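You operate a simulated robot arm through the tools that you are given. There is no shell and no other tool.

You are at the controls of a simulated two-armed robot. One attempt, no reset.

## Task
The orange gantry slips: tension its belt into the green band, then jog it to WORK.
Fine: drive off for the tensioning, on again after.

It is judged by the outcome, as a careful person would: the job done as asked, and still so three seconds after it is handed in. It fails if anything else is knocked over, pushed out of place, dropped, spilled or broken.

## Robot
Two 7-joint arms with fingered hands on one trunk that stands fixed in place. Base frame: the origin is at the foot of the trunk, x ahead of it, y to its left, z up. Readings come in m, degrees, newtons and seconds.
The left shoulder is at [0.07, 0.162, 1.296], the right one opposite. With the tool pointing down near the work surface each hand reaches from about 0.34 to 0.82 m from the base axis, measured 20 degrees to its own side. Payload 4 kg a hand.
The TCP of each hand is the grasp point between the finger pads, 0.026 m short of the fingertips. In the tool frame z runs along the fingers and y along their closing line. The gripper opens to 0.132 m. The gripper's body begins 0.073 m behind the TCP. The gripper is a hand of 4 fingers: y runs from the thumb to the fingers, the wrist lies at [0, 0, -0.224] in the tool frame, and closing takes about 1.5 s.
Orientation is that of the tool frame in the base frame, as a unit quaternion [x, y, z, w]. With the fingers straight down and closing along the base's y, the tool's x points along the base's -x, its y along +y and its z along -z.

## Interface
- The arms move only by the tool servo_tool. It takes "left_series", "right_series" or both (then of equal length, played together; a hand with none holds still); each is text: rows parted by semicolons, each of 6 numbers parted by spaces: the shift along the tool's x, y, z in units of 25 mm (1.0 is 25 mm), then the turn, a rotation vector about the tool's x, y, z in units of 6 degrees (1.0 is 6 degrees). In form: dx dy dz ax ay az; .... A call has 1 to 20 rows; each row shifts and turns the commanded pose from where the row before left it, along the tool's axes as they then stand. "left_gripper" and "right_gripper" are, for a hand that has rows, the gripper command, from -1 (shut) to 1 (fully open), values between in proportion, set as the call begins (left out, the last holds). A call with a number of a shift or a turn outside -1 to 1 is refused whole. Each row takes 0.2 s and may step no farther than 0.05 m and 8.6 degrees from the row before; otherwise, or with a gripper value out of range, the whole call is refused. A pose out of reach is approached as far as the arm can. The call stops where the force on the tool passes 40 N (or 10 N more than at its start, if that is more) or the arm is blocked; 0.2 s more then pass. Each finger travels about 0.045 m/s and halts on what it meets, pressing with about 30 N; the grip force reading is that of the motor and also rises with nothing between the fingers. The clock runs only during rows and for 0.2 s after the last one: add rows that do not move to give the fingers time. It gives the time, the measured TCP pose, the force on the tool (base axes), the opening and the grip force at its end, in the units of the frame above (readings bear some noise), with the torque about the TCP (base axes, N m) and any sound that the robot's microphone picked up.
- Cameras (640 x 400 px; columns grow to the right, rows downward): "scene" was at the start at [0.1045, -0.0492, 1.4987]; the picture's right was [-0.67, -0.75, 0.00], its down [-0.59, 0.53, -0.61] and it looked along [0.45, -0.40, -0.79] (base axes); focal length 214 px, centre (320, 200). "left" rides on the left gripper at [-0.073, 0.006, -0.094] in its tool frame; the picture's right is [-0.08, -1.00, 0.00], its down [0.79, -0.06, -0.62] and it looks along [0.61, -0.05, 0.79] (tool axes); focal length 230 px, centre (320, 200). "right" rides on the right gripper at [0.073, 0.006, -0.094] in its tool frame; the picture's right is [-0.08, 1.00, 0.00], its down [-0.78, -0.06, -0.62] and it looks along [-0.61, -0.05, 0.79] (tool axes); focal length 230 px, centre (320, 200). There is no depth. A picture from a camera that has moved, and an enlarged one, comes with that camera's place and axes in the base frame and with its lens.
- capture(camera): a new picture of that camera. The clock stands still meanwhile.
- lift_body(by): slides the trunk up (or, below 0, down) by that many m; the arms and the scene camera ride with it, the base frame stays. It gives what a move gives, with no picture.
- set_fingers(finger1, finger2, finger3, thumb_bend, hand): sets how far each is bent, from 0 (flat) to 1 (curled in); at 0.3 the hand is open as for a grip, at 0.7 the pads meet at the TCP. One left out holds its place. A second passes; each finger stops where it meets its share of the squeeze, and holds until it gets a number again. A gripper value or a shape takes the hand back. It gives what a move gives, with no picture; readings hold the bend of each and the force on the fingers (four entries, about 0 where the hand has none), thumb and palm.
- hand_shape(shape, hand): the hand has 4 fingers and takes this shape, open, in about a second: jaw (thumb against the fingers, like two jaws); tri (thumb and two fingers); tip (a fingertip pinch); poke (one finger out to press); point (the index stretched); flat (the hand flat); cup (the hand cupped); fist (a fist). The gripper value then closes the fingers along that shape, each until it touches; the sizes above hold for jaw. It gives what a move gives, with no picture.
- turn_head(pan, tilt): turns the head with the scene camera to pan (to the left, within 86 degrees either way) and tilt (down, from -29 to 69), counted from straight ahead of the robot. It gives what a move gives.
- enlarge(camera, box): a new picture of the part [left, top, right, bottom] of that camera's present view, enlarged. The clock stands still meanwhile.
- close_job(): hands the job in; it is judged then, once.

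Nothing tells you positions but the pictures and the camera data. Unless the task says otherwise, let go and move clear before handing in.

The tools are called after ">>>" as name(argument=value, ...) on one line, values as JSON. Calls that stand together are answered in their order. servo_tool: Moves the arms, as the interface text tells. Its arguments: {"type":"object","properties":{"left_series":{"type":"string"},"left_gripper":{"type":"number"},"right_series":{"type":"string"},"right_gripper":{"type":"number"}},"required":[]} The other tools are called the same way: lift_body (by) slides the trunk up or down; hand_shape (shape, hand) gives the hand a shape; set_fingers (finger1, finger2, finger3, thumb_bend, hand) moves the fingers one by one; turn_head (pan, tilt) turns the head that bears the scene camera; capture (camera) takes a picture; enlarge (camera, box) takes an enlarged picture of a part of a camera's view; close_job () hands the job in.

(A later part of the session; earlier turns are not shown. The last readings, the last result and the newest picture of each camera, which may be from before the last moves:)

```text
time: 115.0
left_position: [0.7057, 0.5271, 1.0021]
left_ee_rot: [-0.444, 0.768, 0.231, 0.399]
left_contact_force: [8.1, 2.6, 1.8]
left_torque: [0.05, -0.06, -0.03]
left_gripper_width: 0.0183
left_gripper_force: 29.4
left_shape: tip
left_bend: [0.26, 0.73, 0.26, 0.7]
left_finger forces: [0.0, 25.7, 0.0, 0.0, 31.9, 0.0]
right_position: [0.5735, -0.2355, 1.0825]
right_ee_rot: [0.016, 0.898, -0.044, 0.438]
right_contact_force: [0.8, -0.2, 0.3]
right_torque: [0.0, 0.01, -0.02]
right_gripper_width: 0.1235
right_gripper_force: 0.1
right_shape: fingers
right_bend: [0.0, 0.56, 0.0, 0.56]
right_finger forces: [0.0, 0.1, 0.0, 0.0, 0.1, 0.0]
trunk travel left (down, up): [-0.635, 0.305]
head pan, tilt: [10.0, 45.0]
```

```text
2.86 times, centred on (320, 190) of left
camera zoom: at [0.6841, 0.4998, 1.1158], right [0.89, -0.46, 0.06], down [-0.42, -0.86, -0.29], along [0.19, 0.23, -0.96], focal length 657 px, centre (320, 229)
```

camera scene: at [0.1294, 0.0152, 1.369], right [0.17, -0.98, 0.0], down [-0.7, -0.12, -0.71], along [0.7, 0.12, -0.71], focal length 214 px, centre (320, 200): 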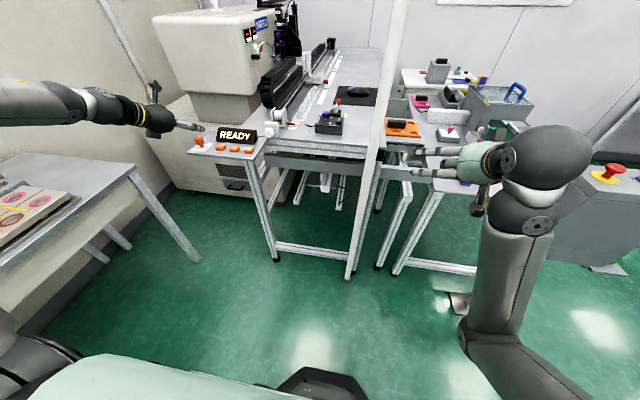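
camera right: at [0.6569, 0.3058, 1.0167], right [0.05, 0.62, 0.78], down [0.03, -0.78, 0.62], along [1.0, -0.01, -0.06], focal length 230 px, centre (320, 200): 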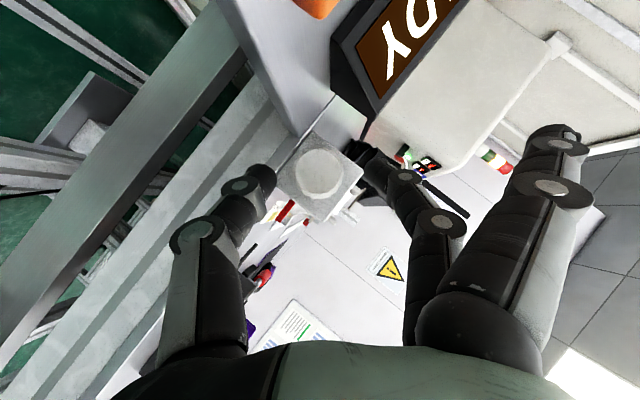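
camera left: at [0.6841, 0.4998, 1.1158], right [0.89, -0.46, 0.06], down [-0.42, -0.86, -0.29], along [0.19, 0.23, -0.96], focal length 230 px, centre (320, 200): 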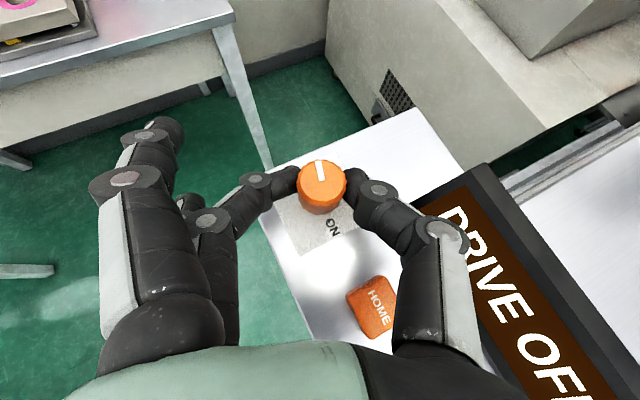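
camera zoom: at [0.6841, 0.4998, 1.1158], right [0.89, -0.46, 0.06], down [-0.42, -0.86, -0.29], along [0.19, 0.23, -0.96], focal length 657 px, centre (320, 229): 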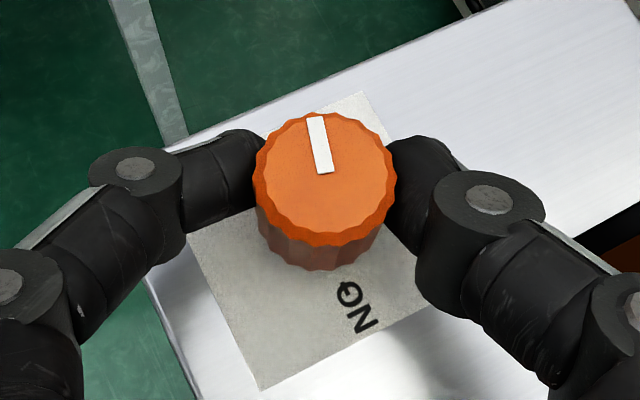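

The index is about 72° around and the display shows DRIVE OFF. I release and lift to see whether it snaps and stays.

>>> servo_tool(left_series="0 0 0 0 0 0; 0 0 0 0 0 0; 0 0 0 0 0 0; 0 0 0 0 0 0; -0.819 0 -0.574 0 0 0; -0.819 0 -0.574 0 0 0", left_gripper=-0.3)

>>> capture(camera="left")

>>> enlarge(camera="left", box=[260, 140, 380, 260])

>>> enlarge(camera="scene", box=[130, 90, 330, 190])

```text
time: 116.4
left_position: [0.7062, 0.5264, 1.0522]
left_ee_rot: [-0.444, 0.768, 0.232, 0.399]
left_contact_force: [0.1, 0.6, 0.1]
left_torque: [0.0, -0.02, -0.02]
left_gripper_width: 0.0457
left_gripper_force: 0.1
left_shape: tip
left_bend: [0.0, 0.74, 0.0, 0.7]
left_finger forces: [0.0, 0.1, 0.0, 0.1, 0.1, 0.0]
right_position: [0.5721, -0.2368, 1.0839]
right_ee_rot: [0.017, 0.897, -0.045, 0.439]
right_contact_force: [0.6, 0.3, -1.1]
right_torque: [0.02, -0.01, -0.02]
right_gripper_width: 0.1234
right_gripper_force: 0.1
right_shape: fingers
right_bend: [0.0, 0.56, 0.0, 0.56]
right_finger forces: [0.0, 0.0, 0.1, 0.0, 0.0, 0.0]
trunk travel left (down, up): [-0.635, 0.305]
head pan, tilt: [10.0, 45.0]
```

```text
taken
camera left: at [0.6829, 0.4996, 1.1665], right [0.89, -0.46, 0.06], down [-0.42, -0.86, -0.29], along [0.19, 0.23, -0.96], focal length 230 px, centre (320, 200)
```

left: 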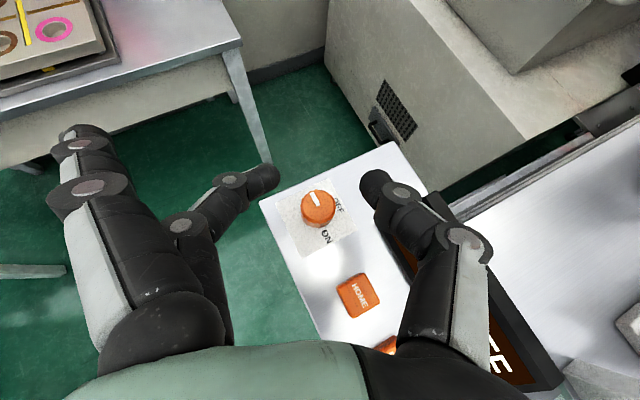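

```text
3.33 times, centred on (320, 200) of left
camera zoom: at [0.6829, 0.4996, 1.1665], right [0.89, -0.46, 0.06], down [-0.42, -0.86, -0.29], along [0.19, 0.23, -0.96], focal length 767 px, centre (320, 200)
```

zoom: 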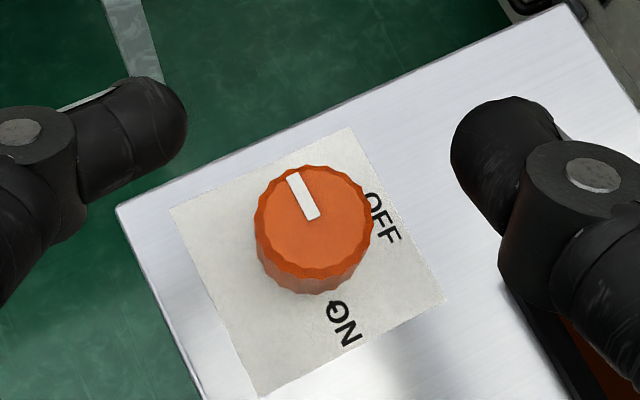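

```text
3.20 times, centred on (230, 140) of scene
camera zoom: at [0.1286, 0.0143, 1.369], right [0.17, -0.98, 0.0], down [-0.7, -0.12, -0.71], along [0.7, 0.12, -0.71], focal length 686 px, centre (608, 392)
```

zoom: 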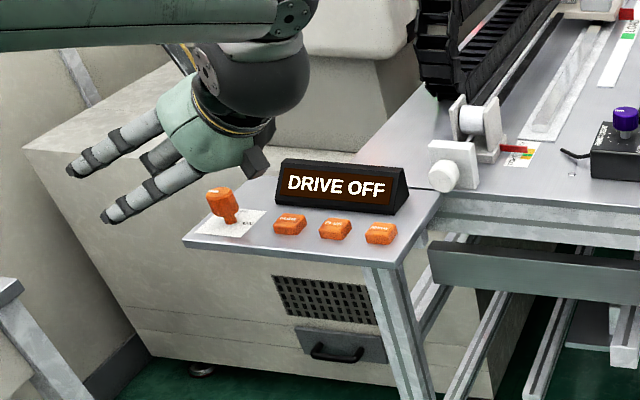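

The switch snapped over and stays: DRIVE OFF. Now I take the left hand back up and around to the tension knob to redo the tensioning with the drive off.

>>> servo_tool(left_series="-0.819 0 -0.574 0 0 0; -0.819 0 -0.574 0 0 0; -0.819 0 -0.574 0 0 0; 0 0 0 0.819 0 0.574; 0 0 0 0.819 0 0.574; 0 0 0 0.819 0 0.574; 0 0 0 0.819 0 0.574; 0 0 0 0.819 0 0.574; 0 0 0 0.819 0 0.574; 0 0 0 0.546 0 0.383")

>>> servo_tool(left_series="0.405 -0.905 -0.268 0 0 0; 0.405 -0.905 -0.268 0 0 0; 0.405 -0.905 -0.268 0 0 0; 0.405 -0.905 -0.268 0 0 0; 0.405 -0.905 -0.268 0 0 0; 0.405 -0.905 -0.268 0 0 0; 0.405 -0.905 -0.268 0 0 0; 0.405 -0.905 -0.268 0 0 0; 0.405 -0.905 -0.268 0 0 0; 0 0 0 0.1293 -0.1993 0.9464; 0 0 0 0.1293 -0.1993 0.9464; 0 0 0 0.1293 -0.1993 0.9464; 0 0 0 0.1293 -0.1993 0.9464; 0 0 0 0.1293 -0.1993 0.9464; 0 0 0 0.1293 -0.1993 0.9464; 0 0 0 0.1293 -0.1993 0.9464; 0 0 0 0.1293 -0.1993 0.9464; 0 0 0 0.1293 -0.1993 0.9464")

>>> set_fingers(hand="left", finger1=0.0, finger3=1.0, finger2=0.57, thumb_bend=0.57)

>>> capture(camera="left")

```text
time: 118.6
left_position: [0.705, 0.528, 1.1274]
left_ee_rot: [-0.153, 0.874, 0.08, 0.454]
left_contact_force: [0.3, -0.2, 0.8]
left_torque: [-0.01, -0.02, -0.01]
left_gripper_width: 0.0459
left_gripper_force: 0.0
left_shape: tip
left_bend: [0.0, 0.74, 0.0, 0.7]
left_finger forces: [0.1, 0.0, 0.0, 0.0, 0.1, 0.0]
right_position: [0.5715, -0.2368, 1.0843]
right_ee_rot: [0.017, 0.897, -0.045, 0.439]
right_contact_force: [0.5, -0.8, -0.1]
right_torque: [0.02, 0.03, -0.02]
right_gripper_width: 0.1231
right_gripper_force: 0.1
right_shape: fingers
right_bend: [0.0, 0.56, 0.0, 0.56]
right_finger forces: [0.0, 0.0, 0.0, 0.0, 0.1, 0.1]
trunk travel left (down, up): [-0.635, 0.305]
head pan, tilt: [10.0, 45.0]
```

```text
time: 122.4
left_position: [0.6795, 0.3019, 1.0877]
left_ee_rot: [0.272, 0.813, 0.23, 0.461]
left_contact_force: [-0.8, 0.5, 0.1]
left_torque: [0.0, -0.03, 0.01]
left_gripper_width: 0.0456
left_gripper_force: 0.0
left_shape: tip
left_bend: [0.0, 0.74, 0.0, 0.7]
left_finger forces: [0.1, 0.0, 0.0, 0.0, 0.0, 0.0]
right_position: [0.5724, -0.2349, 1.0851]
right_ee_rot: [0.017, 0.897, -0.045, 0.439]
right_contact_force: [0.2, 0.1, 0.0]
right_torque: [0.06, 0.03, 0.01]
right_gripper_width: 0.1236
right_gripper_force: 0.1
right_shape: fingers
right_bend: [0.0, 0.56, 0.0, 0.56]
right_finger forces: [0.0, 0.0, 0.0, 0.0, 0.0, 0.0]
trunk travel left (down, up): [-0.635, 0.305]
head pan, tilt: [10.0, 45.0]
```

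```text
time: 123.4
left_position: [0.6798, 0.302, 1.0872]
left_ee_rot: [0.272, 0.813, 0.231, 0.461]
left_contact_force: [0.5, -1.0, 0.4]
left_torque: [-0.03, 0.01, -0.01]
left_gripper_width: 0.1241
left_gripper_force: 0.0
left_shape: fingers
left_bend: [0.0, 0.56, 1.0, 0.56]
left_finger forces: [0.0, 0.0, 0.0, 0.1, 0.0, 0.0]
right_position: [0.572, -0.2366, 1.0839]
right_ee_rot: [0.017, 0.897, -0.044, 0.439]
right_contact_force: [0.6, -0.1, 0.2]
right_torque: [-0.03, 0.01, 0.0]
right_gripper_width: 0.1236
right_gripper_force: 0.1
right_shape: fingers
right_bend: [0.0, 0.56, 0.0, 0.56]
right_finger forces: [0.0, 0.1, 0.0, 0.0, 0.0, 0.0]
trunk travel left (down, up): [-0.635, 0.305]
head pan, tilt: [10.0, 45.0]
```

```text
taken
camera left: at [0.6304, 0.2466, 1.1806], right [-0.2, -0.79, -0.57], down [-0.89, 0.39, -0.24], along [0.41, 0.46, -0.78], focal length 230 px, centre (320, 200)
```

left: 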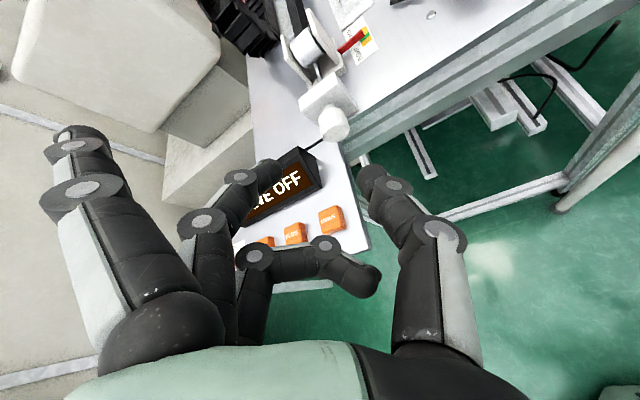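

Oriented at roll 45°. I align laterally and approach the tension knob.

>>> servo_tool(left_series="0.348 -0.348 0 0 0 0; 0.348 -0.348 0 0 0 0; 0 0 0.847 0 0 0; 0 0 0.847 0 0 0; 0 0 0.847 0 0 0; 0 0 0.847 0 0 0")

>>> enlarge(camera="left", box=[220, 80, 420, 220])

```text
time: 124.8
left_position: [0.7431, 0.3094, 1.0245]
left_ee_rot: [0.272, 0.813, 0.23, 0.461]
left_contact_force: [1.1, -0.2, 0.4]
left_torque: [-0.01, 0.0, 0.01]
left_gripper_width: 0.1243
left_gripper_force: 0.1
left_shape: fingers
left_bend: [0.0, 0.56, 1.0, 0.56]
left_finger forces: [0.0, 0.1, 0.1, 0.0, 0.1, 0.0]
right_position: [0.5728, -0.2366, 1.083]
right_ee_rot: [0.018, 0.898, -0.046, 0.438]
right_contact_force: [0.5, -0.3, 0.7]
right_torque: [0.0, 0.01, 0.01]
right_gripper_width: 0.1233
right_gripper_force: 0.0
right_shape: fingers
right_bend: [0.0, 0.56, 0.0, 0.56]
right_finger forces: [0.0, 0.1, 0.0, 0.0, 0.0, 0.0]
trunk travel left (down, up): [-0.635, 0.305]
head pan, tilt: [10.0, 45.0]
```

```text
2.86 times, centred on (320, 150) of left
camera zoom: at [0.6939, 0.2557, 1.1182], right [-0.2, -0.8, -0.57], down [-0.89, 0.39, -0.24], along [0.41, 0.46, -0.78], focal length 657 px, centre (320, 343)
```

zoom: 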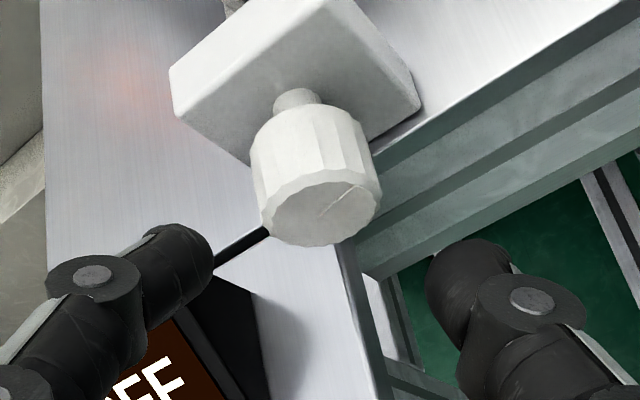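

Well aligned; I advance and pinch the knob.

>>> servo_tool(left_series="0 0 0.6 0 0 0; 0 0 0.55 0 0 0; 0 0 0.5 0 0 0")

>>> set_fingers(hand="left", finger2=0.75, thumb_bend=0.75)

>>> enlarge(camera="left", box=[220, 60, 420, 220])

>>> enlarge(camera="scene", box=[276, 118, 306, 136])

```text
time: 125.6
left_position: [0.7789, 0.3161, 1.006]
left_ee_rot: [0.272, 0.813, 0.23, 0.461]
left_contact_force: [0.4, -0.4, -0.4]
left_torque: [-0.02, 0.0, 0.04]
left_gripper_width: 0.1238
left_gripper_force: 0.0
left_shape: fingers
left_bend: [0.0, 0.56, 1.0, 0.56]
left_finger forces: [0.0, 0.0, 0.1, 0.0, 0.0, 0.1]
right_position: [0.5723, -0.2359, 1.0837]
right_ee_rot: [0.017, 0.897, -0.046, 0.438]
right_contact_force: [-0.3, 0.2, 0.4]
right_torque: [-0.01, 0.0, -0.01]
right_gripper_width: 0.1231
right_gripper_force: 0.1
right_shape: fingers
right_bend: [0.0, 0.56, 0.0, 0.56]
right_finger forces: [0.1, 0.0, 0.0, 0.0, 0.0, 0.1]
trunk travel left (down, up): [-0.635, 0.305]
head pan, tilt: [10.0, 45.0]
```

```text
time: 126.6
left_position: [0.7796, 0.3145, 1.0059]
left_ee_rot: [0.272, 0.813, 0.229, 0.461]
left_contact_force: [1.9, -2.5, -5.8]
left_torque: [-0.04, -0.05, 0.09]
left_gripper_width: 0.112
left_gripper_force: 12.8
left_shape: fingers
left_bend: [0.0, 0.61, 1.0, 0.67]
left_finger forces: [0.0, 10.0, 0.0, 0.0, 16.4, 0.0]
right_position: [0.572, -0.2365, 1.0833]
right_ee_rot: [0.017, 0.898, -0.044, 0.438]
right_contact_force: [-0.5, 0.6, -0.8]
right_torque: [-0.04, 0.0, -0.02]
right_gripper_width: 0.1232
right_gripper_force: 0.1
right_shape: fingers
right_bend: [0.0, 0.56, 0.0, 0.56]
right_finger forces: [0.0, 0.0, 0.0, 0.0, 0.0, 0.0]
trunk travel left (down, up): [-0.635, 0.305]
head pan, tilt: [10.0, 45.0]
```

```text
2.50 times, centred on (320, 140) of left
camera zoom: at [0.7301, 0.2593, 1.0988], right [-0.2, -0.79, -0.57], down [-0.89, 0.39, -0.24], along [0.41, 0.46, -0.78], focal length 575 px, centre (320, 350)
```

zoom: 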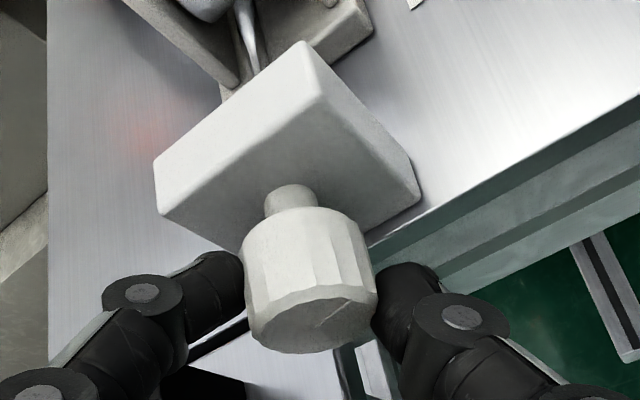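

```text
16.00 times, centred on (291, 127) of scene
camera zoom: at [0.1304, 0.0143, 1.3688], right [0.17, -0.98, 0.0], down [-0.7, -0.12, -0.71], along [0.7, 0.12, -0.71], focal length 3432 px, centre (784, 1368)
```

zoom: 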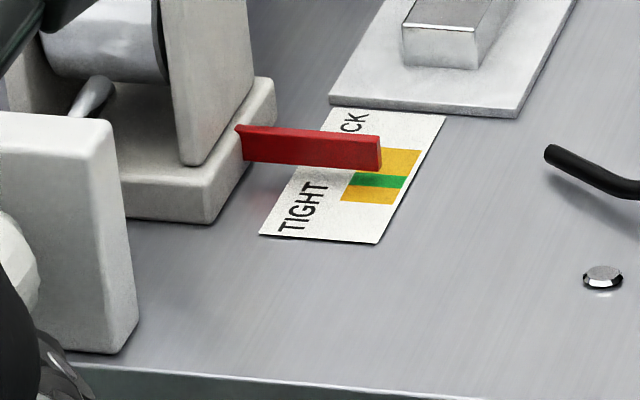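

Drive is off and the knob is held. I first loosen by 30° and check the pointer leaves green, then will tighten again.

>>> servo_tool(left_series="0 0 0 0 0 -1; 0 0 0 0 0 -1; 0 0 0 0 0 -1; 0 0 0 0 0 -1; 0 0 0 0 0 -1")

>>> enlarge(camera="left", box=[220, 60, 420, 220])

>>> enlarge(camera="scene", box=[276, 118, 306, 136])

```text
time: 127.8
left_position: [0.7779, 0.3132, 1.0059]
left_ee_rot: [0.052, 0.856, 0.103, 0.505]
left_contact_force: [-4.4, -10.0, -7.6]
left_torque: [-0.12, 0.17, -0.32]
left_gripper_width: 0.111
left_gripper_force: 13.5
left_shape: fingers
left_bend: [0.0, 0.61, 1.0, 0.68]
left_finger forces: [0.0, 7.4, 0.0, 0.1, 18.4, 0.1]
right_position: [0.5705, -0.2372, 1.0831]
right_ee_rot: [0.018, 0.897, -0.044, 0.44]
right_contact_force: [-0.3, 0.0, 0.0]
right_torque: [0.02, -0.01, 0.0]
right_gripper_width: 0.1234
right_gripper_force: 0.0
right_shape: fingers
right_bend: [0.0, 0.56, 0.0, 0.56]
right_finger forces: [0.0, 0.1, 0.1, 0.1, 0.1, 0.0]
trunk travel left (down, up): [-0.635, 0.305]
head pan, tilt: [10.0, 45.0]
```

```text
2.50 times, centred on (320, 140) of left
camera zoom: at [0.7321, 0.2931, 1.1141], right [0.05, -0.99, -0.16], down [-0.92, 0.02, -0.39], along [0.39, 0.17, -0.91], focal length 575 px, centre (320, 350)
```

zoom: 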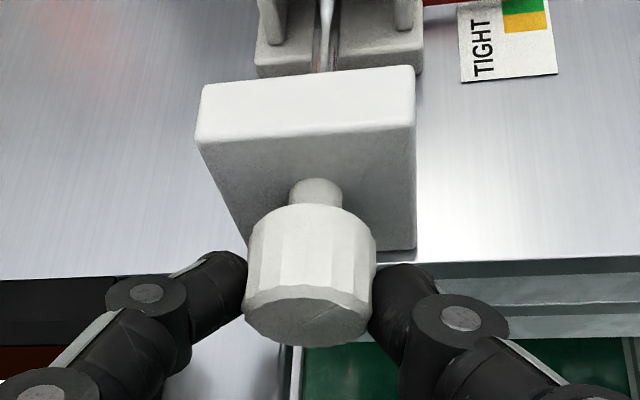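

```text
16.00 times, centred on (291, 127) of scene
camera zoom: at [0.1293, 0.0131, 1.369], right [0.17, -0.98, 0.0], down [-0.7, -0.12, -0.71], along [0.7, 0.12, -0.71], focal length 3432 px, centre (784, 1368)
```

zoom: 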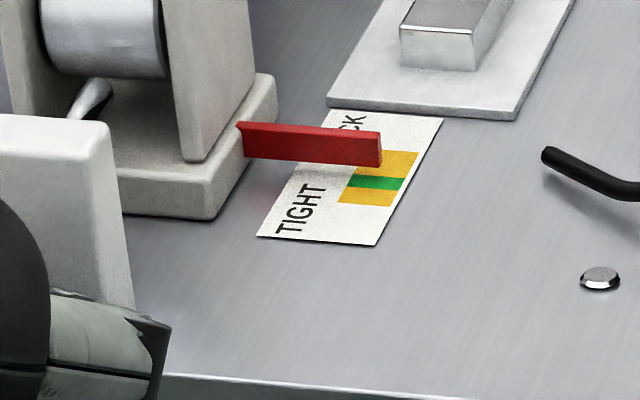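

The pointer has moved only slightly toward slack, so I check the knob face for slipping.

>>> enlarge(camera="left", box=[280, 110, 360, 170])

>>> enlarge(camera="scene", box=[200, 110, 300, 170])

```text
6.67 times, centred on (320, 140) of left
camera zoom: at [0.7321, 0.2931, 1.1141], right [0.05, -0.99, -0.16], down [-0.92, 0.02, -0.39], along [0.39, 0.17, -0.91], focal length 1534 px, centre (320, 600)
```

zoom: 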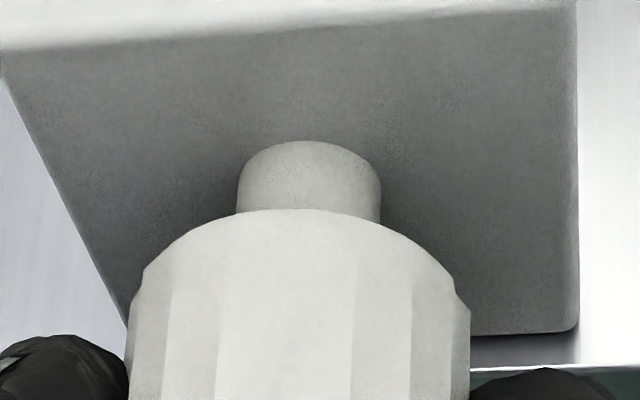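

```text
6.40 times, centred on (250, 140) of scene
camera zoom: at [0.1293, 0.0131, 1.369], right [0.17, -0.98, 0.0], down [-0.7, -0.12, -0.71], along [0.7, 0.12, -0.71], focal length 1373 px, centre (768, 584)
```

zoom: 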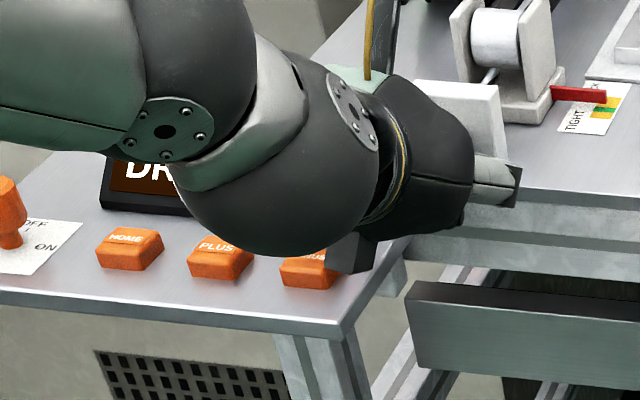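

>>> enlarge(camera="left", box=[280, 150, 360, 210])

```text
6.67 times, centred on (320, 180) of left
camera zoom: at [0.7321, 0.2931, 1.1141], right [0.05, -0.99, -0.16], down [-0.92, 0.02, -0.39], along [0.39, 0.17, -0.91], focal length 1534 px, centre (320, 333)
```

zoom: 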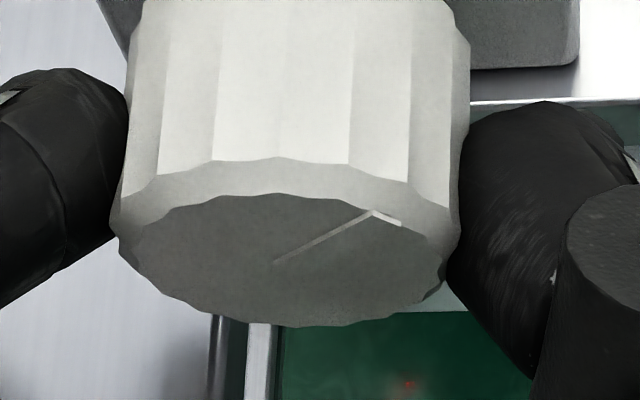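

The knob followed only about half of that turn (some slip). I'll do further loosening strokes: open, back off 1.5 cm, roll up to ~51°, advance, pinch, and turn back 36°.

>>> set_fingers(hand="left", finger2=0.57, thumb_bend=0.57)

>>> servo_tool(left_series="0 0 -0.7 0 0 0; 0 0 0 0 0 1; 0 0 0 0 0 1; 0 0 0 0 0 1; 0 0 0 0 0 1; 0 0 0 0 0 1; 0 0 0 0 0 0.8; 0 0 0 0 0 0")

>>> enlarge(camera="left", box=[220, 80, 420, 220])

```text
time: 128.8
left_position: [0.7792, 0.3161, 1.0057]
left_ee_rot: [0.052, 0.856, 0.103, 0.505]
left_contact_force: [0.2, 0.0, -0.3]
left_torque: [0.0, 0.01, 0.01]
left_gripper_width: 0.124
left_gripper_force: 0.1
left_shape: fingers
left_bend: [0.0, 0.56, 1.0, 0.56]
left_finger forces: [0.1, 0.1, 0.0, 0.0, 0.0, 0.0]
right_position: [0.5724, -0.2362, 1.0834]
right_ee_rot: [0.018, 0.897, -0.045, 0.439]
right_contact_force: [-0.2, 0.5, 0.2]
right_torque: [0.01, 0.0, 0.03]
right_gripper_width: 0.1233
right_gripper_force: 0.0
right_shape: fingers
right_bend: [0.0, 0.56, 0.0, 0.56]
right_finger forces: [0.0, 0.0, 0.0, 0.0, 0.0, 0.1]
trunk travel left (down, up): [-0.635, 0.305]
head pan, tilt: [10.0, 45.0]
```

```text
time: 130.6
left_position: [0.7629, 0.3136, 1.0141]
left_ee_rot: [0.307, 0.8, 0.249, 0.451]
left_contact_force: [0.5, -0.3, 0.0]
left_torque: [-0.03, 0.02, 0.0]
left_gripper_width: 0.1239
left_gripper_force: 0.1
left_shape: fingers
left_bend: [0.0, 0.56, 1.0, 0.56]
left_finger forces: [0.0, 0.0, 0.1, 0.0, 0.0, 0.0]
right_position: [0.5721, -0.236, 1.0829]
right_ee_rot: [0.017, 0.897, -0.044, 0.439]
right_contact_force: [-0.2, 0.3, 0.2]
right_torque: [0.02, 0.01, -0.01]
right_gripper_width: 0.1234
right_gripper_force: 0.0
right_shape: fingers
right_bend: [0.0, 0.56, 0.0, 0.56]
right_finger forces: [0.0, 0.0, 0.1, 0.1, 0.0, 0.1]
trunk travel left (down, up): [-0.635, 0.305]
head pan, tilt: [10.0, 45.0]
```

```text
2.86 times, centred on (320, 150) of left
camera zoom: at [0.7127, 0.2532, 1.1043], right [-0.23, -0.74, -0.63], down [-0.87, 0.44, -0.2], along [0.43, 0.5, -0.75], focal length 657 px, centre (320, 343)
```

zoom: 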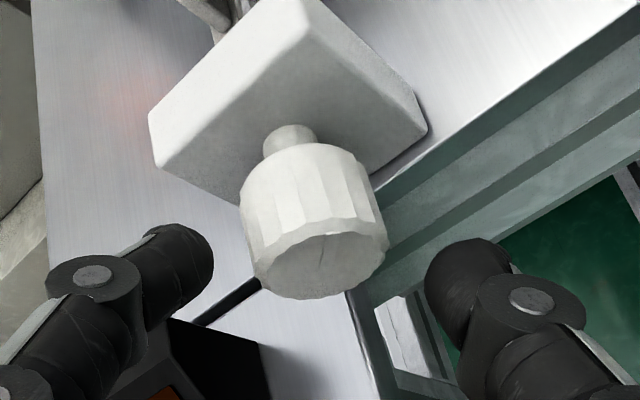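

Positioned at roll ≈50°. Advance, pinch and turn back 36°.

>>> servo_tool(left_series="0 0 0.72 0 0 0; 0 0 0 0 0 0")

>>> set_fingers(hand="left", finger2=0.8, thumb_bend=0.8)

>>> servo_tool(left_series="0 0 0 0 0 -0.8; 0 0 0 0 0 -0.8; 0 0 0 0 0 -0.8; 0 0 0 0 0 -0.8; 0 0 0 0 0 -0.8; 0 0 0 0 0 -0.8; 0 0 0 0 0 -0.8")

>>> enlarge(camera="left", box=[280, 150, 360, 210])

>>> enlarge(camera="scene", box=[276, 118, 306, 136])

```text
time: 131.2
left_position: [0.7786, 0.3148, 1.0062]
left_ee_rot: [0.305, 0.801, 0.249, 0.451]
left_contact_force: [0.1, 0.6, 0.1]
left_torque: [0.01, -0.01, 0.0]
left_gripper_width: 0.124
left_gripper_force: 0.0
left_shape: fingers
left_bend: [0.0, 0.56, 1.0, 0.56]
left_finger forces: [0.0, 0.0, 0.0, 0.0, 0.0, 0.0]
right_position: [0.5712, -0.235, 1.084]
right_ee_rot: [0.017, 0.897, -0.045, 0.439]
right_contact_force: [0.0, 0.4, 0.2]
right_torque: [0.0, 0.0, 0.01]
right_gripper_width: 0.1236
right_gripper_force: 0.2
right_shape: fingers
right_bend: [0.0, 0.56, 0.0, 0.56]
right_finger forces: [0.1, 0.0, 0.0, 0.2, 0.0, 0.1]
trunk travel left (down, up): [-0.635, 0.305]
head pan, tilt: [10.0, 45.0]
```

```text
time: 132.2
left_position: [0.7784, 0.3142, 1.0043]
left_ee_rot: [0.308, 0.801, 0.247, 0.449]
left_contact_force: [-0.1, -8.6, -11.7]
left_torque: [-0.08, -0.03, 0.09]
left_gripper_width: 0.1111
left_gripper_force: 17.9
left_shape: fingers
left_bend: [0.0, 0.65, 1.0, 0.67]
left_finger forces: [0.0, 10.9, 0.0, 0.0, 24.2, 0.1]
right_position: [0.573, -0.2369, 1.0822]
right_ee_rot: [0.018, 0.898, -0.045, 0.438]
right_contact_force: [0.5, 0.6, -0.7]
right_torque: [0.0, 0.0, -0.01]
right_gripper_width: 0.1234
right_gripper_force: 0.0
right_shape: fingers
right_bend: [0.0, 0.56, 0.0, 0.56]
right_finger forces: [0.0, 0.1, 0.0, 0.0, 0.0, 0.1]
trunk travel left (down, up): [-0.635, 0.305]
head pan, tilt: [10.0, 45.0]
```

```text
time: 133.8
left_position: [0.7791, 0.3125, 1.006]
left_ee_rot: [0.063, 0.855, 0.107, 0.503]
left_contact_force: [-8.3, -16.8, -10.9]
left_torque: [-0.17, 0.28, -0.51]
left_gripper_width: 0.1096
left_gripper_force: 16.9
left_shape: fingers
left_bend: [0.0, 0.62, 1.0, 0.69]
left_finger forces: [0.0, 7.7, 0.0, 0.1, 25.7, 0.0]
right_position: [0.5723, -0.2378, 1.0832]
right_ee_rot: [0.017, 0.898, -0.044, 0.438]
right_contact_force: [0.9, 0.1, -0.2]
right_torque: [-0.01, 0.0, 0.02]
right_gripper_width: 0.1234
right_gripper_force: 0.1
right_shape: fingers
right_bend: [0.0, 0.56, 0.0, 0.56]
right_finger forces: [0.0, 0.0, 0.0, 0.1, 0.0, 0.0]
trunk travel left (down, up): [-0.635, 0.305]
head pan, tilt: [10.0, 45.0]
```

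```text
6.67 times, centred on (320, 180) of left
camera zoom: at [0.7328, 0.2907, 1.1136], right [0.04, -0.98, -0.18], down [-0.92, 0.03, -0.39], along [0.39, 0.18, -0.9], focal length 1534 px, centre (320, 333)
```

zoom: 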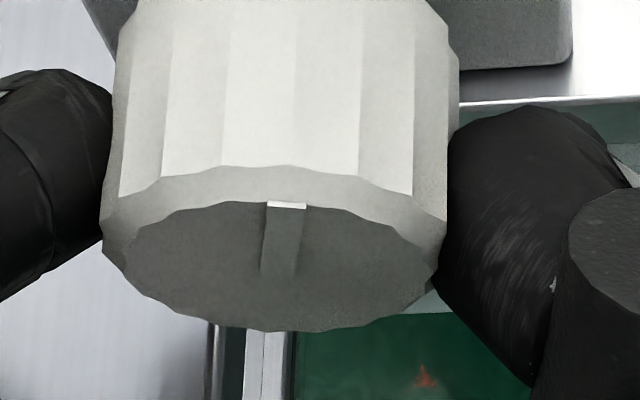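

```text
16.00 times, centred on (291, 127) of scene
camera zoom: at [0.1294, 0.012, 1.369], right [0.17, -0.98, 0.0], down [-0.7, -0.12, -0.71], along [0.7, 0.12, -0.71], focal length 3432 px, centre (784, 1368)
```

zoom: 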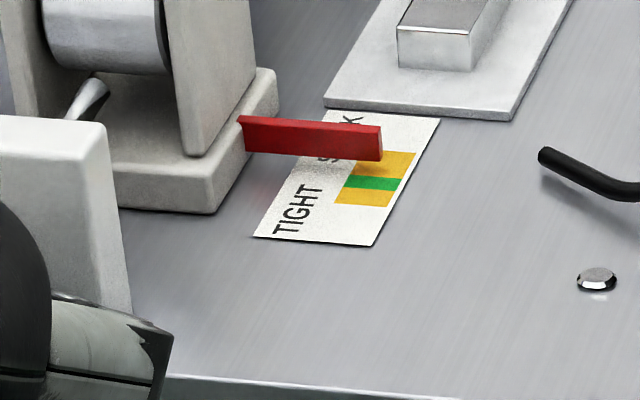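

Now the pointer is clearly back on the slack yellow (knob mark nearly upright again), with DRIVE OFF. From this grip I tighten clockwise by 35°.

>>> servo_tool(left_series="0 0 0 0 0 0.8; 0 0 0 0 0 0.8; 0 0 0 0 0 0.8; 0 0 0 0 0 0.8; 0 0 0 0 0 0.8; 0 0 0 0 0 0.8; 0 0 0 0 0 0.8")

>>> enlarge(camera="left", box=[280, 150, 360, 210])

>>> enlarge(camera="scene", box=[276, 118, 306, 136])

```text
time: 135.4
left_position: [0.7805, 0.3165, 1.0054]
left_ee_rot: [0.305, 0.801, 0.251, 0.45]
left_contact_force: [-4.0, -8.9, -9.3]
left_torque: [-0.12, -0.14, 0.25]
left_gripper_width: 0.1133
left_gripper_force: 20.2
left_shape: fingers
left_bend: [0.0, 0.67, 1.0, 0.67]
left_finger forces: [0.0, 13.8, 0.0, 0.1, 25.8, 0.0]
right_position: [0.5726, -0.236, 1.0825]
right_ee_rot: [0.018, 0.898, -0.045, 0.438]
right_contact_force: [0.4, -0.5, -0.6]
right_torque: [-0.02, -0.01, 0.01]
right_gripper_width: 0.1234
right_gripper_force: 0.0
right_shape: fingers
right_bend: [0.0, 0.56, 0.0, 0.56]
right_finger forces: [0.1, 0.0, 0.1, 0.0, 0.1, 0.0]
trunk travel left (down, up): [-0.635, 0.305]
head pan, tilt: [10.0, 45.0]
```

```text
6.67 times, centred on (320, 180) of left
camera zoom: at [0.7292, 0.2559, 1.0957], right [-0.23, -0.74, -0.63], down [-0.88, 0.44, -0.2], along [0.42, 0.51, -0.75], focal length 1534 px, centre (320, 333)
```

zoom: 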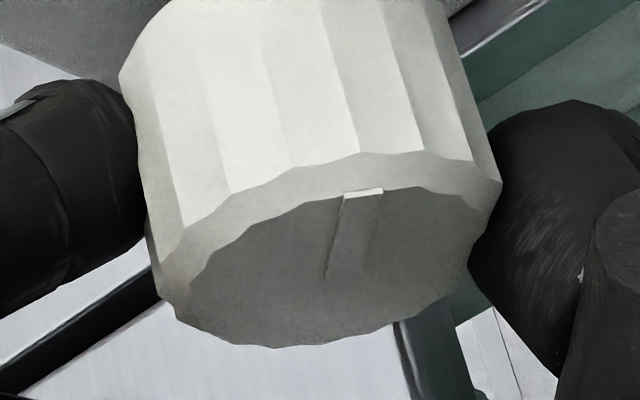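

```text
16.00 times, centred on (291, 127) of scene
camera zoom: at [0.13, 0.0136, 1.3689], right [0.17, -0.98, 0.0], down [-0.7, -0.12, -0.71], along [0.7, 0.12, -0.71], focal length 3432 px, centre (784, 1368)
```

zoom: 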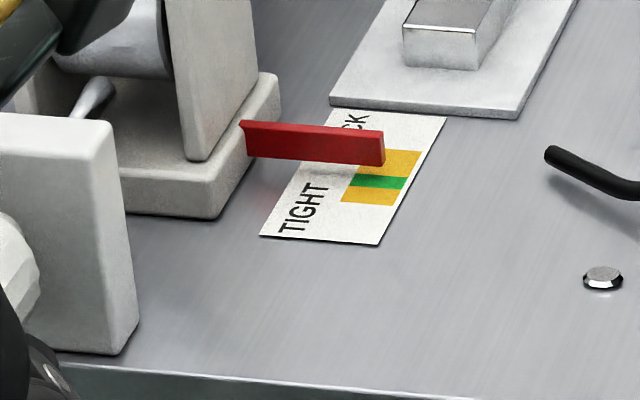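

The knob followed well; the pointer has come partway. One more tightening stroke of about 25° is needed. I reposition (open, back off, roll back, advance, pinch).

>>> set_fingers(hand="left", finger2=0.57, thumb_bend=0.57)

>>> servo_tool(left_series="0 0 -0.72 0 0 0; 0 0 0 0 0 -0.9; 0 0 0 0 0 -0.9; 0 0 0 0 0 -0.9; 0 0 0 0 0 -0.9; 0 0 0 0 0 -0.9; 0 0 0 0 0 -0.9; 0 0 0 0 0 0; 0 0 0.72 0 0 0; 0 0 0 0 0 0")

>>> enlarge(camera="left", box=[220, 80, 420, 220])

>>> enlarge(camera="scene", box=[276, 118, 306, 136])

```text
time: 136.4
left_position: [0.7791, 0.3163, 1.0063]
left_ee_rot: [0.305, 0.801, 0.25, 0.451]
left_contact_force: [0.2, -0.1, -0.9]
left_torque: [0.0, 0.01, -0.01]
left_gripper_width: 0.1241
left_gripper_force: 0.1
left_shape: fingers
left_bend: [0.0, 0.56, 1.0, 0.56]
left_finger forces: [0.0, 0.1, 0.0, 0.1, 0.0, 0.1]
right_position: [0.5713, -0.235, 1.0834]
right_ee_rot: [0.017, 0.897, -0.045, 0.439]
right_contact_force: [-0.6, -0.6, 0.0]
right_torque: [0.01, 0.0, -0.02]
right_gripper_width: 0.1234
right_gripper_force: 0.0
right_shape: fingers
right_bend: [0.0, 0.56, 0.0, 0.56]
right_finger forces: [0.0, 0.0, 0.0, 0.0, 0.0, 0.1]
trunk travel left (down, up): [-0.635, 0.305]
head pan, tilt: [10.0, 45.0]
```

```text
time: 138.6
left_position: [0.7788, 0.3155, 1.0051]
left_ee_rot: [0.069, 0.854, 0.114, 0.503]
left_contact_force: [-0.5, -1.6, -0.2]
left_torque: [0.0, -0.01, 0.0]
left_gripper_width: 0.1242
left_gripper_force: 0.0
left_shape: fingers
left_bend: [0.0, 0.56, 1.0, 0.56]
left_finger forces: [0.0, 0.1, 0.1, 0.0, 0.1, 0.1]
right_position: [0.5711, -0.2347, 1.0839]
right_ee_rot: [0.018, 0.897, -0.046, 0.439]
right_contact_force: [0.5, 0.1, -0.4]
right_torque: [0.01, -0.02, -0.02]
right_gripper_width: 0.1238
right_gripper_force: 0.0
right_shape: fingers
right_bend: [0.0, 0.56, 0.0, 0.56]
right_finger forces: [0.0, 0.1, 0.0, 0.0, 0.0, 0.1]
trunk travel left (down, up): [-0.635, 0.305]
head pan, tilt: [10.0, 45.0]
```

```text
2.86 times, centred on (320, 150) of left
camera zoom: at [0.7324, 0.2924, 1.1138], right [0.03, -0.98, -0.2], down [-0.92, 0.05, -0.39], along [0.39, 0.19, -0.9], focal length 657 px, centre (320, 343)
```

zoom: 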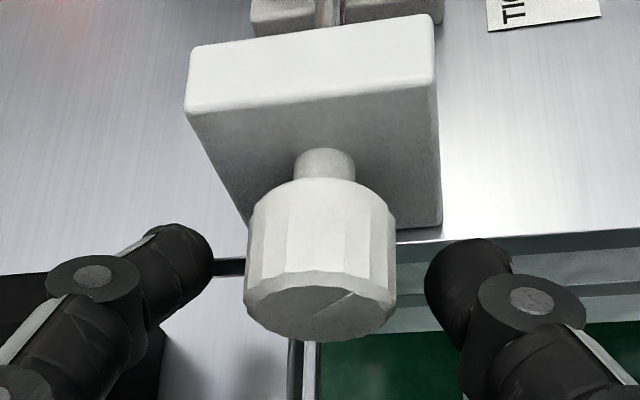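

```text
16.00 times, centred on (291, 127) of scene
camera zoom: at [0.1283, 0.0144, 1.3691], right [0.17, -0.98, 0.0], down [-0.7, -0.12, -0.71], along [0.7, 0.12, -0.71], focal length 3432 px, centre (784, 1368)
```

zoom: 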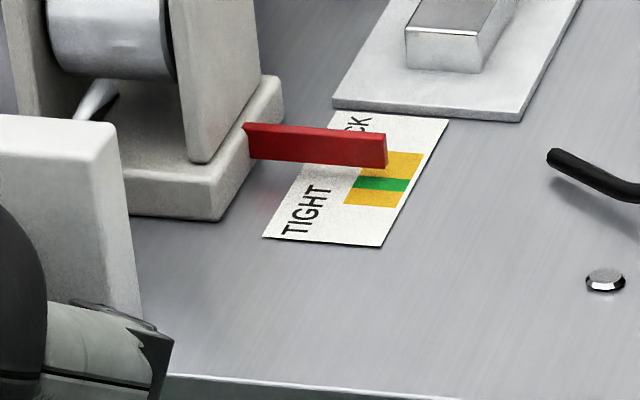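

Aligned again. I pinch and turn clockwise about 20° to bring the pointer to the middle of the green.

>>> set_fingers(hand="left", finger2=0.8, thumb_bend=0.8)

>>> servo_tool(left_series="0 0 0 0 0 0.8; 0 0 0 0 0 0.8; 0 0 0 0 0 0.8; 0 0 0 0 0 0.8")

>>> enlarge(camera="left", box=[280, 150, 360, 210])

>>> enlarge(camera="scene", box=[276, 118, 306, 136])

```text
time: 139.6
left_position: [0.7792, 0.3123, 1.0039]
left_ee_rot: [0.071, 0.855, 0.113, 0.501]
left_contact_force: [3.1, -11.1, -5.2]
left_torque: [-0.07, 0.04, -0.04]
left_gripper_width: 0.1099
left_gripper_force: 16.0
left_shape: fingers
left_bend: [0.0, 0.64, 1.0, 0.67]
left_finger forces: [0.1, 10.1, 0.0, 0.1, 21.6, 0.0]
right_position: [0.5722, -0.2371, 1.0834]
right_ee_rot: [0.017, 0.898, -0.044, 0.438]
right_contact_force: [-0.6, 0.1, 0.4]
right_torque: [0.01, 0.0, 0.02]
right_gripper_width: 0.1233
right_gripper_force: 0.1
right_shape: fingers
right_bend: [0.0, 0.56, 0.0, 0.56]
right_finger forces: [0.0, 0.0, 0.1, 0.1, 0.0, 0.1]
trunk travel left (down, up): [-0.635, 0.305]
head pan, tilt: [10.0, 45.0]
```

```text
time: 140.6
left_position: [0.7813, 0.314, 1.0057]
left_ee_rot: [0.213, 0.831, 0.196, 0.475]
left_contact_force: [4.7, -8.0, -4.7]
left_torque: [-0.1, -0.24, 0.29]
left_gripper_width: 0.1121
left_gripper_force: 18.1
left_shape: fingers
left_bend: [0.0, 0.67, 1.0, 0.67]
left_finger forces: [0.0, 13.2, 0.0, 0.0, 23.7, 0.0]
right_position: [0.5744, -0.2367, 1.0823]
right_ee_rot: [0.018, 0.898, -0.045, 0.438]
right_contact_force: [-0.9, -0.3, 0.2]
right_torque: [0.01, 0.04, 0.01]
right_gripper_width: 0.1231
right_gripper_force: 0.1
right_shape: fingers
right_bend: [0.0, 0.56, 0.0, 0.56]
right_finger forces: [0.0, 0.1, 0.0, 0.1, 0.1, 0.0]
trunk travel left (down, up): [-0.635, 0.305]
head pan, tilt: [10.0, 45.0]
```

```text
6.67 times, centred on (320, 180) of left
camera zoom: at [0.7333, 0.2686, 1.1043], right [-0.13, -0.87, -0.47], down [-0.91, 0.3, -0.3], along [0.4, 0.39, -0.83], focal length 1534 px, centre (320, 333)
```

zoom: 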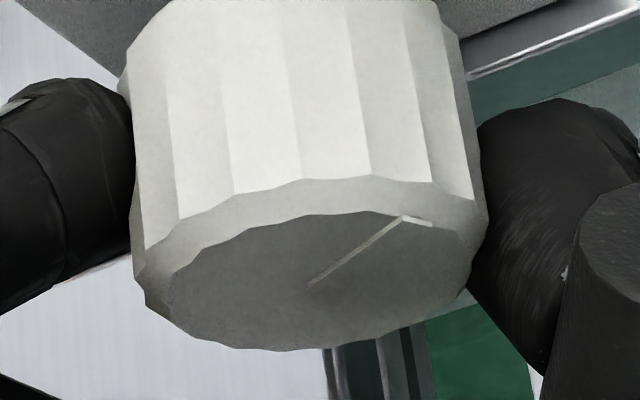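

```text
16.00 times, centred on (291, 127) of scene
camera zoom: at [0.1311, 0.0134, 1.3688], right [0.17, -0.98, 0.0], down [-0.7, -0.12, -0.71], along [0.7, 0.12, -0.71], focal length 3432 px, centre (784, 1368)
```

zoom: 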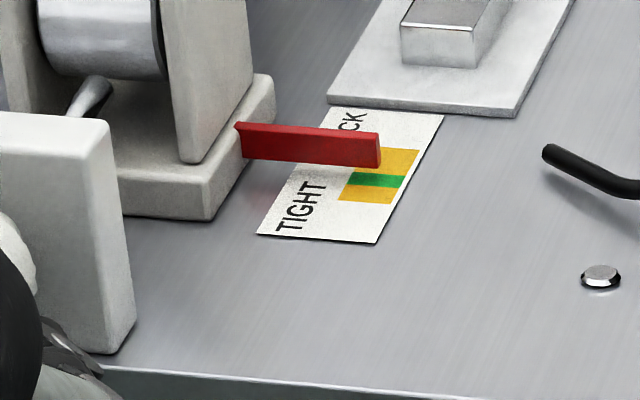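

Close to the middle now; I add 6° more, then release, withdraw and check from above.

>>> servo_tool(left_series="0 0 0 0 0 0.8; 0 0 0 0 0 0.3")

>>> set_fingers(hand="left", finger2=0.56, thumb_bend=0.56)

>>> servo_tool(left_series="0 0 -0.8 0 0 0; 0 0 -0.8 0 0 0; 0 0 -0.8 0 0 0; 0 0 -0.8 0 0 0; 0 0 0 0 0 -1; 0 0 0 0 0 -1; 0 0 0 0 0 -1; 0 0 0 0 0 -1; 0 0 0 0 0 -1; 0 0 0 0 0 -1; 0 0 0 0 0 -1")

>>> enlarge(camera="scene", box=[276, 118, 306, 136])

```text
time: 141.2
left_position: [0.7802, 0.3159, 1.005]
left_ee_rot: [0.259, 0.817, 0.224, 0.463]
left_contact_force: [6.1, -6.0, -5.0]
left_torque: [-0.1, -0.32, 0.34]
left_gripper_width: 0.1126
left_gripper_force: 19.9
left_shape: fingers
left_bend: [0.0, 0.67, 1.0, 0.66]
left_finger forces: [0.0, 15.4, 0.0, 0.1, 23.7, 0.1]
right_position: [0.5742, -0.2373, 1.0826]
right_ee_rot: [0.017, 0.897, -0.045, 0.438]
right_contact_force: [-0.4, 0.6, -0.3]
right_torque: [0.02, -0.02, -0.04]
right_gripper_width: 0.1231
right_gripper_force: 0.1
right_shape: fingers
right_bend: [0.0, 0.56, 0.0, 0.56]
right_finger forces: [0.0, 0.1, 0.0, 0.0, 0.0, 0.0]
trunk travel left (down, up): [-0.635, 0.305]
head pan, tilt: [10.0, 45.0]
```

```text
time: 142.2
left_position: [0.7789, 0.3169, 1.0072]
left_ee_rot: [0.259, 0.817, 0.224, 0.464]
left_contact_force: [0.3, -0.9, -0.1]
left_torque: [-0.02, 0.0, 0.0]
left_gripper_width: 0.1241
left_gripper_force: 0.0
left_shape: fingers
left_bend: [0.0, 0.56, 1.0, 0.56]
left_finger forces: [0.0, 0.1, 0.0, 0.0, 0.0, 0.0]
right_position: [0.5715, -0.2365, 1.0836]
right_ee_rot: [0.017, 0.897, -0.045, 0.439]
right_contact_force: [0.3, 0.1, 0.1]
right_torque: [-0.01, 0.04, 0.01]
right_gripper_width: 0.1233
right_gripper_force: 0.0
right_shape: fingers
right_bend: [0.0, 0.56, 0.0, 0.56]
right_finger forces: [0.1, 0.1, 0.0, 0.0, 0.1, 0.0]
trunk travel left (down, up): [-0.635, 0.305]
head pan, tilt: [10.0, 45.0]
```

```text
time: 144.6
left_position: [0.7089, 0.3071, 1.0439]
left_ee_rot: [-0.053, 0.855, 0.042, 0.514]
left_contact_force: [0.0, 0.6, -0.1]
left_torque: [-0.01, 0.02, -0.05]
left_gripper_width: 0.1237
left_gripper_force: 0.0
left_shape: fingers
left_bend: [0.0, 0.56, 1.0, 0.56]
left_finger forces: [0.0, 0.0, 0.0, 0.0, 0.0, 0.0]
right_position: [0.5723, -0.2359, 1.0841]
right_ee_rot: [0.018, 0.898, -0.046, 0.438]
right_contact_force: [0.9, 1.2, -1.3]
right_torque: [0.01, 0.01, -0.01]
right_gripper_width: 0.1232
right_gripper_force: 0.0
right_shape: fingers
right_bend: [0.0, 0.56, 0.0, 0.56]
right_finger forces: [0.1, 0.0, 0.0, 0.0, 0.0, 0.0]
trunk travel left (down, up): [-0.635, 0.305]
head pan, tilt: [10.0, 45.0]
```

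```text
16.00 times, centred on (291, 127) of scene
camera zoom: at [0.129, 0.0146, 1.369], right [0.17, -0.98, 0.0], down [-0.7, -0.12, -0.71], along [0.7, 0.12, -0.71], focal length 3432 px, centre (784, 1368)
```

zoom: 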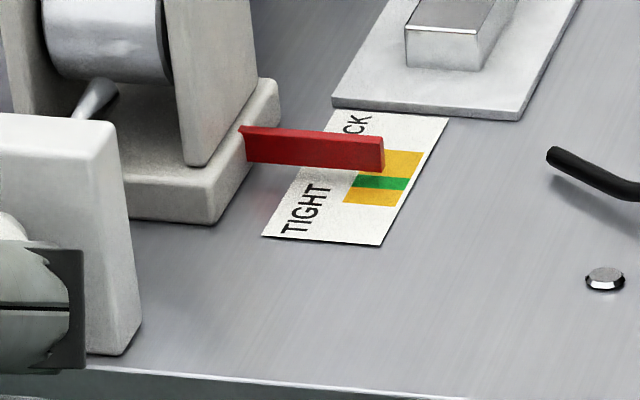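

The pointer looks centred. I lift and bring the camera above the scale again to verify without parallax.

>>> servo_tool(left_series="-0.795 0 -0.42 0 0 0; -0.795 0 -0.42 0 0 0; -0.795 0 -0.42 0 0 0; -0.795 0 -0.42 0 0 0; -0.41 -0.353 0.771 0 0 0; -0.41 -0.353 0.771 0 0 0; -0.41 -0.353 0.771 0 0 0; -0.41 -0.353 0.771 0 0 0; -0.41 -0.353 0.771 0 0 0")

>>> capture(camera="left")

>>> enlarge(camera="left", box=[312, 154, 372, 214])

```text
time: 146.6
left_position: [0.8233, 0.2745, 1.1299]
left_ee_rot: [-0.051, 0.856, 0.041, 0.513]
left_contact_force: [0.4, -0.6, -0.6]
left_torque: [0.01, 0.01, 0.01]
left_gripper_width: 0.1241
left_gripper_force: 0.1
left_shape: fingers
left_bend: [0.0, 0.56, 1.0, 0.56]
left_finger forces: [0.0, 0.1, 0.0, 0.0, 0.0, 0.1]
right_position: [0.5727, -0.2366, 1.0833]
right_ee_rot: [0.017, 0.898, -0.046, 0.438]
right_contact_force: [0.6, -0.2, -0.9]
right_torque: [0.02, -0.01, 0.0]
right_gripper_width: 0.1234
right_gripper_force: 0.0
right_shape: fingers
right_bend: [0.0, 0.56, 0.0, 0.56]
right_finger forces: [0.0, 0.0, 0.0, 0.0, 0.0, 0.0]
trunk travel left (down, up): [-0.635, 0.305]
head pan, tilt: [10.0, 45.0]
```

```text
taken
camera left: at [0.7759, 0.2724, 1.24], right [0.17, -0.98, 0.05], down [-0.9, -0.17, -0.4], along [0.41, 0.02, -0.91], focal length 230 px, centre (320, 200)
```

left: 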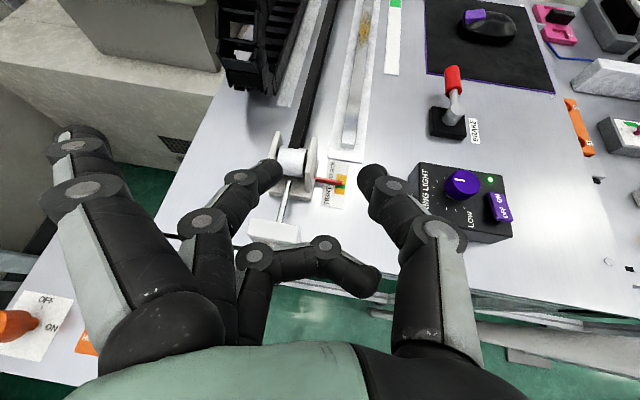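

```text
6.67 times, centred on (342, 184) of left
camera zoom: at [0.7759, 0.2724, 1.24], right [0.17, -0.98, 0.05], down [-0.9, -0.17, -0.4], along [0.41, 0.02, -0.91], focal length 1534 px, centre (173, 307)
```

zoom: 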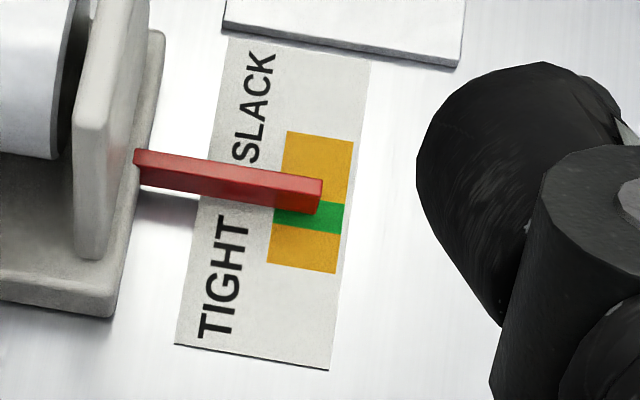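

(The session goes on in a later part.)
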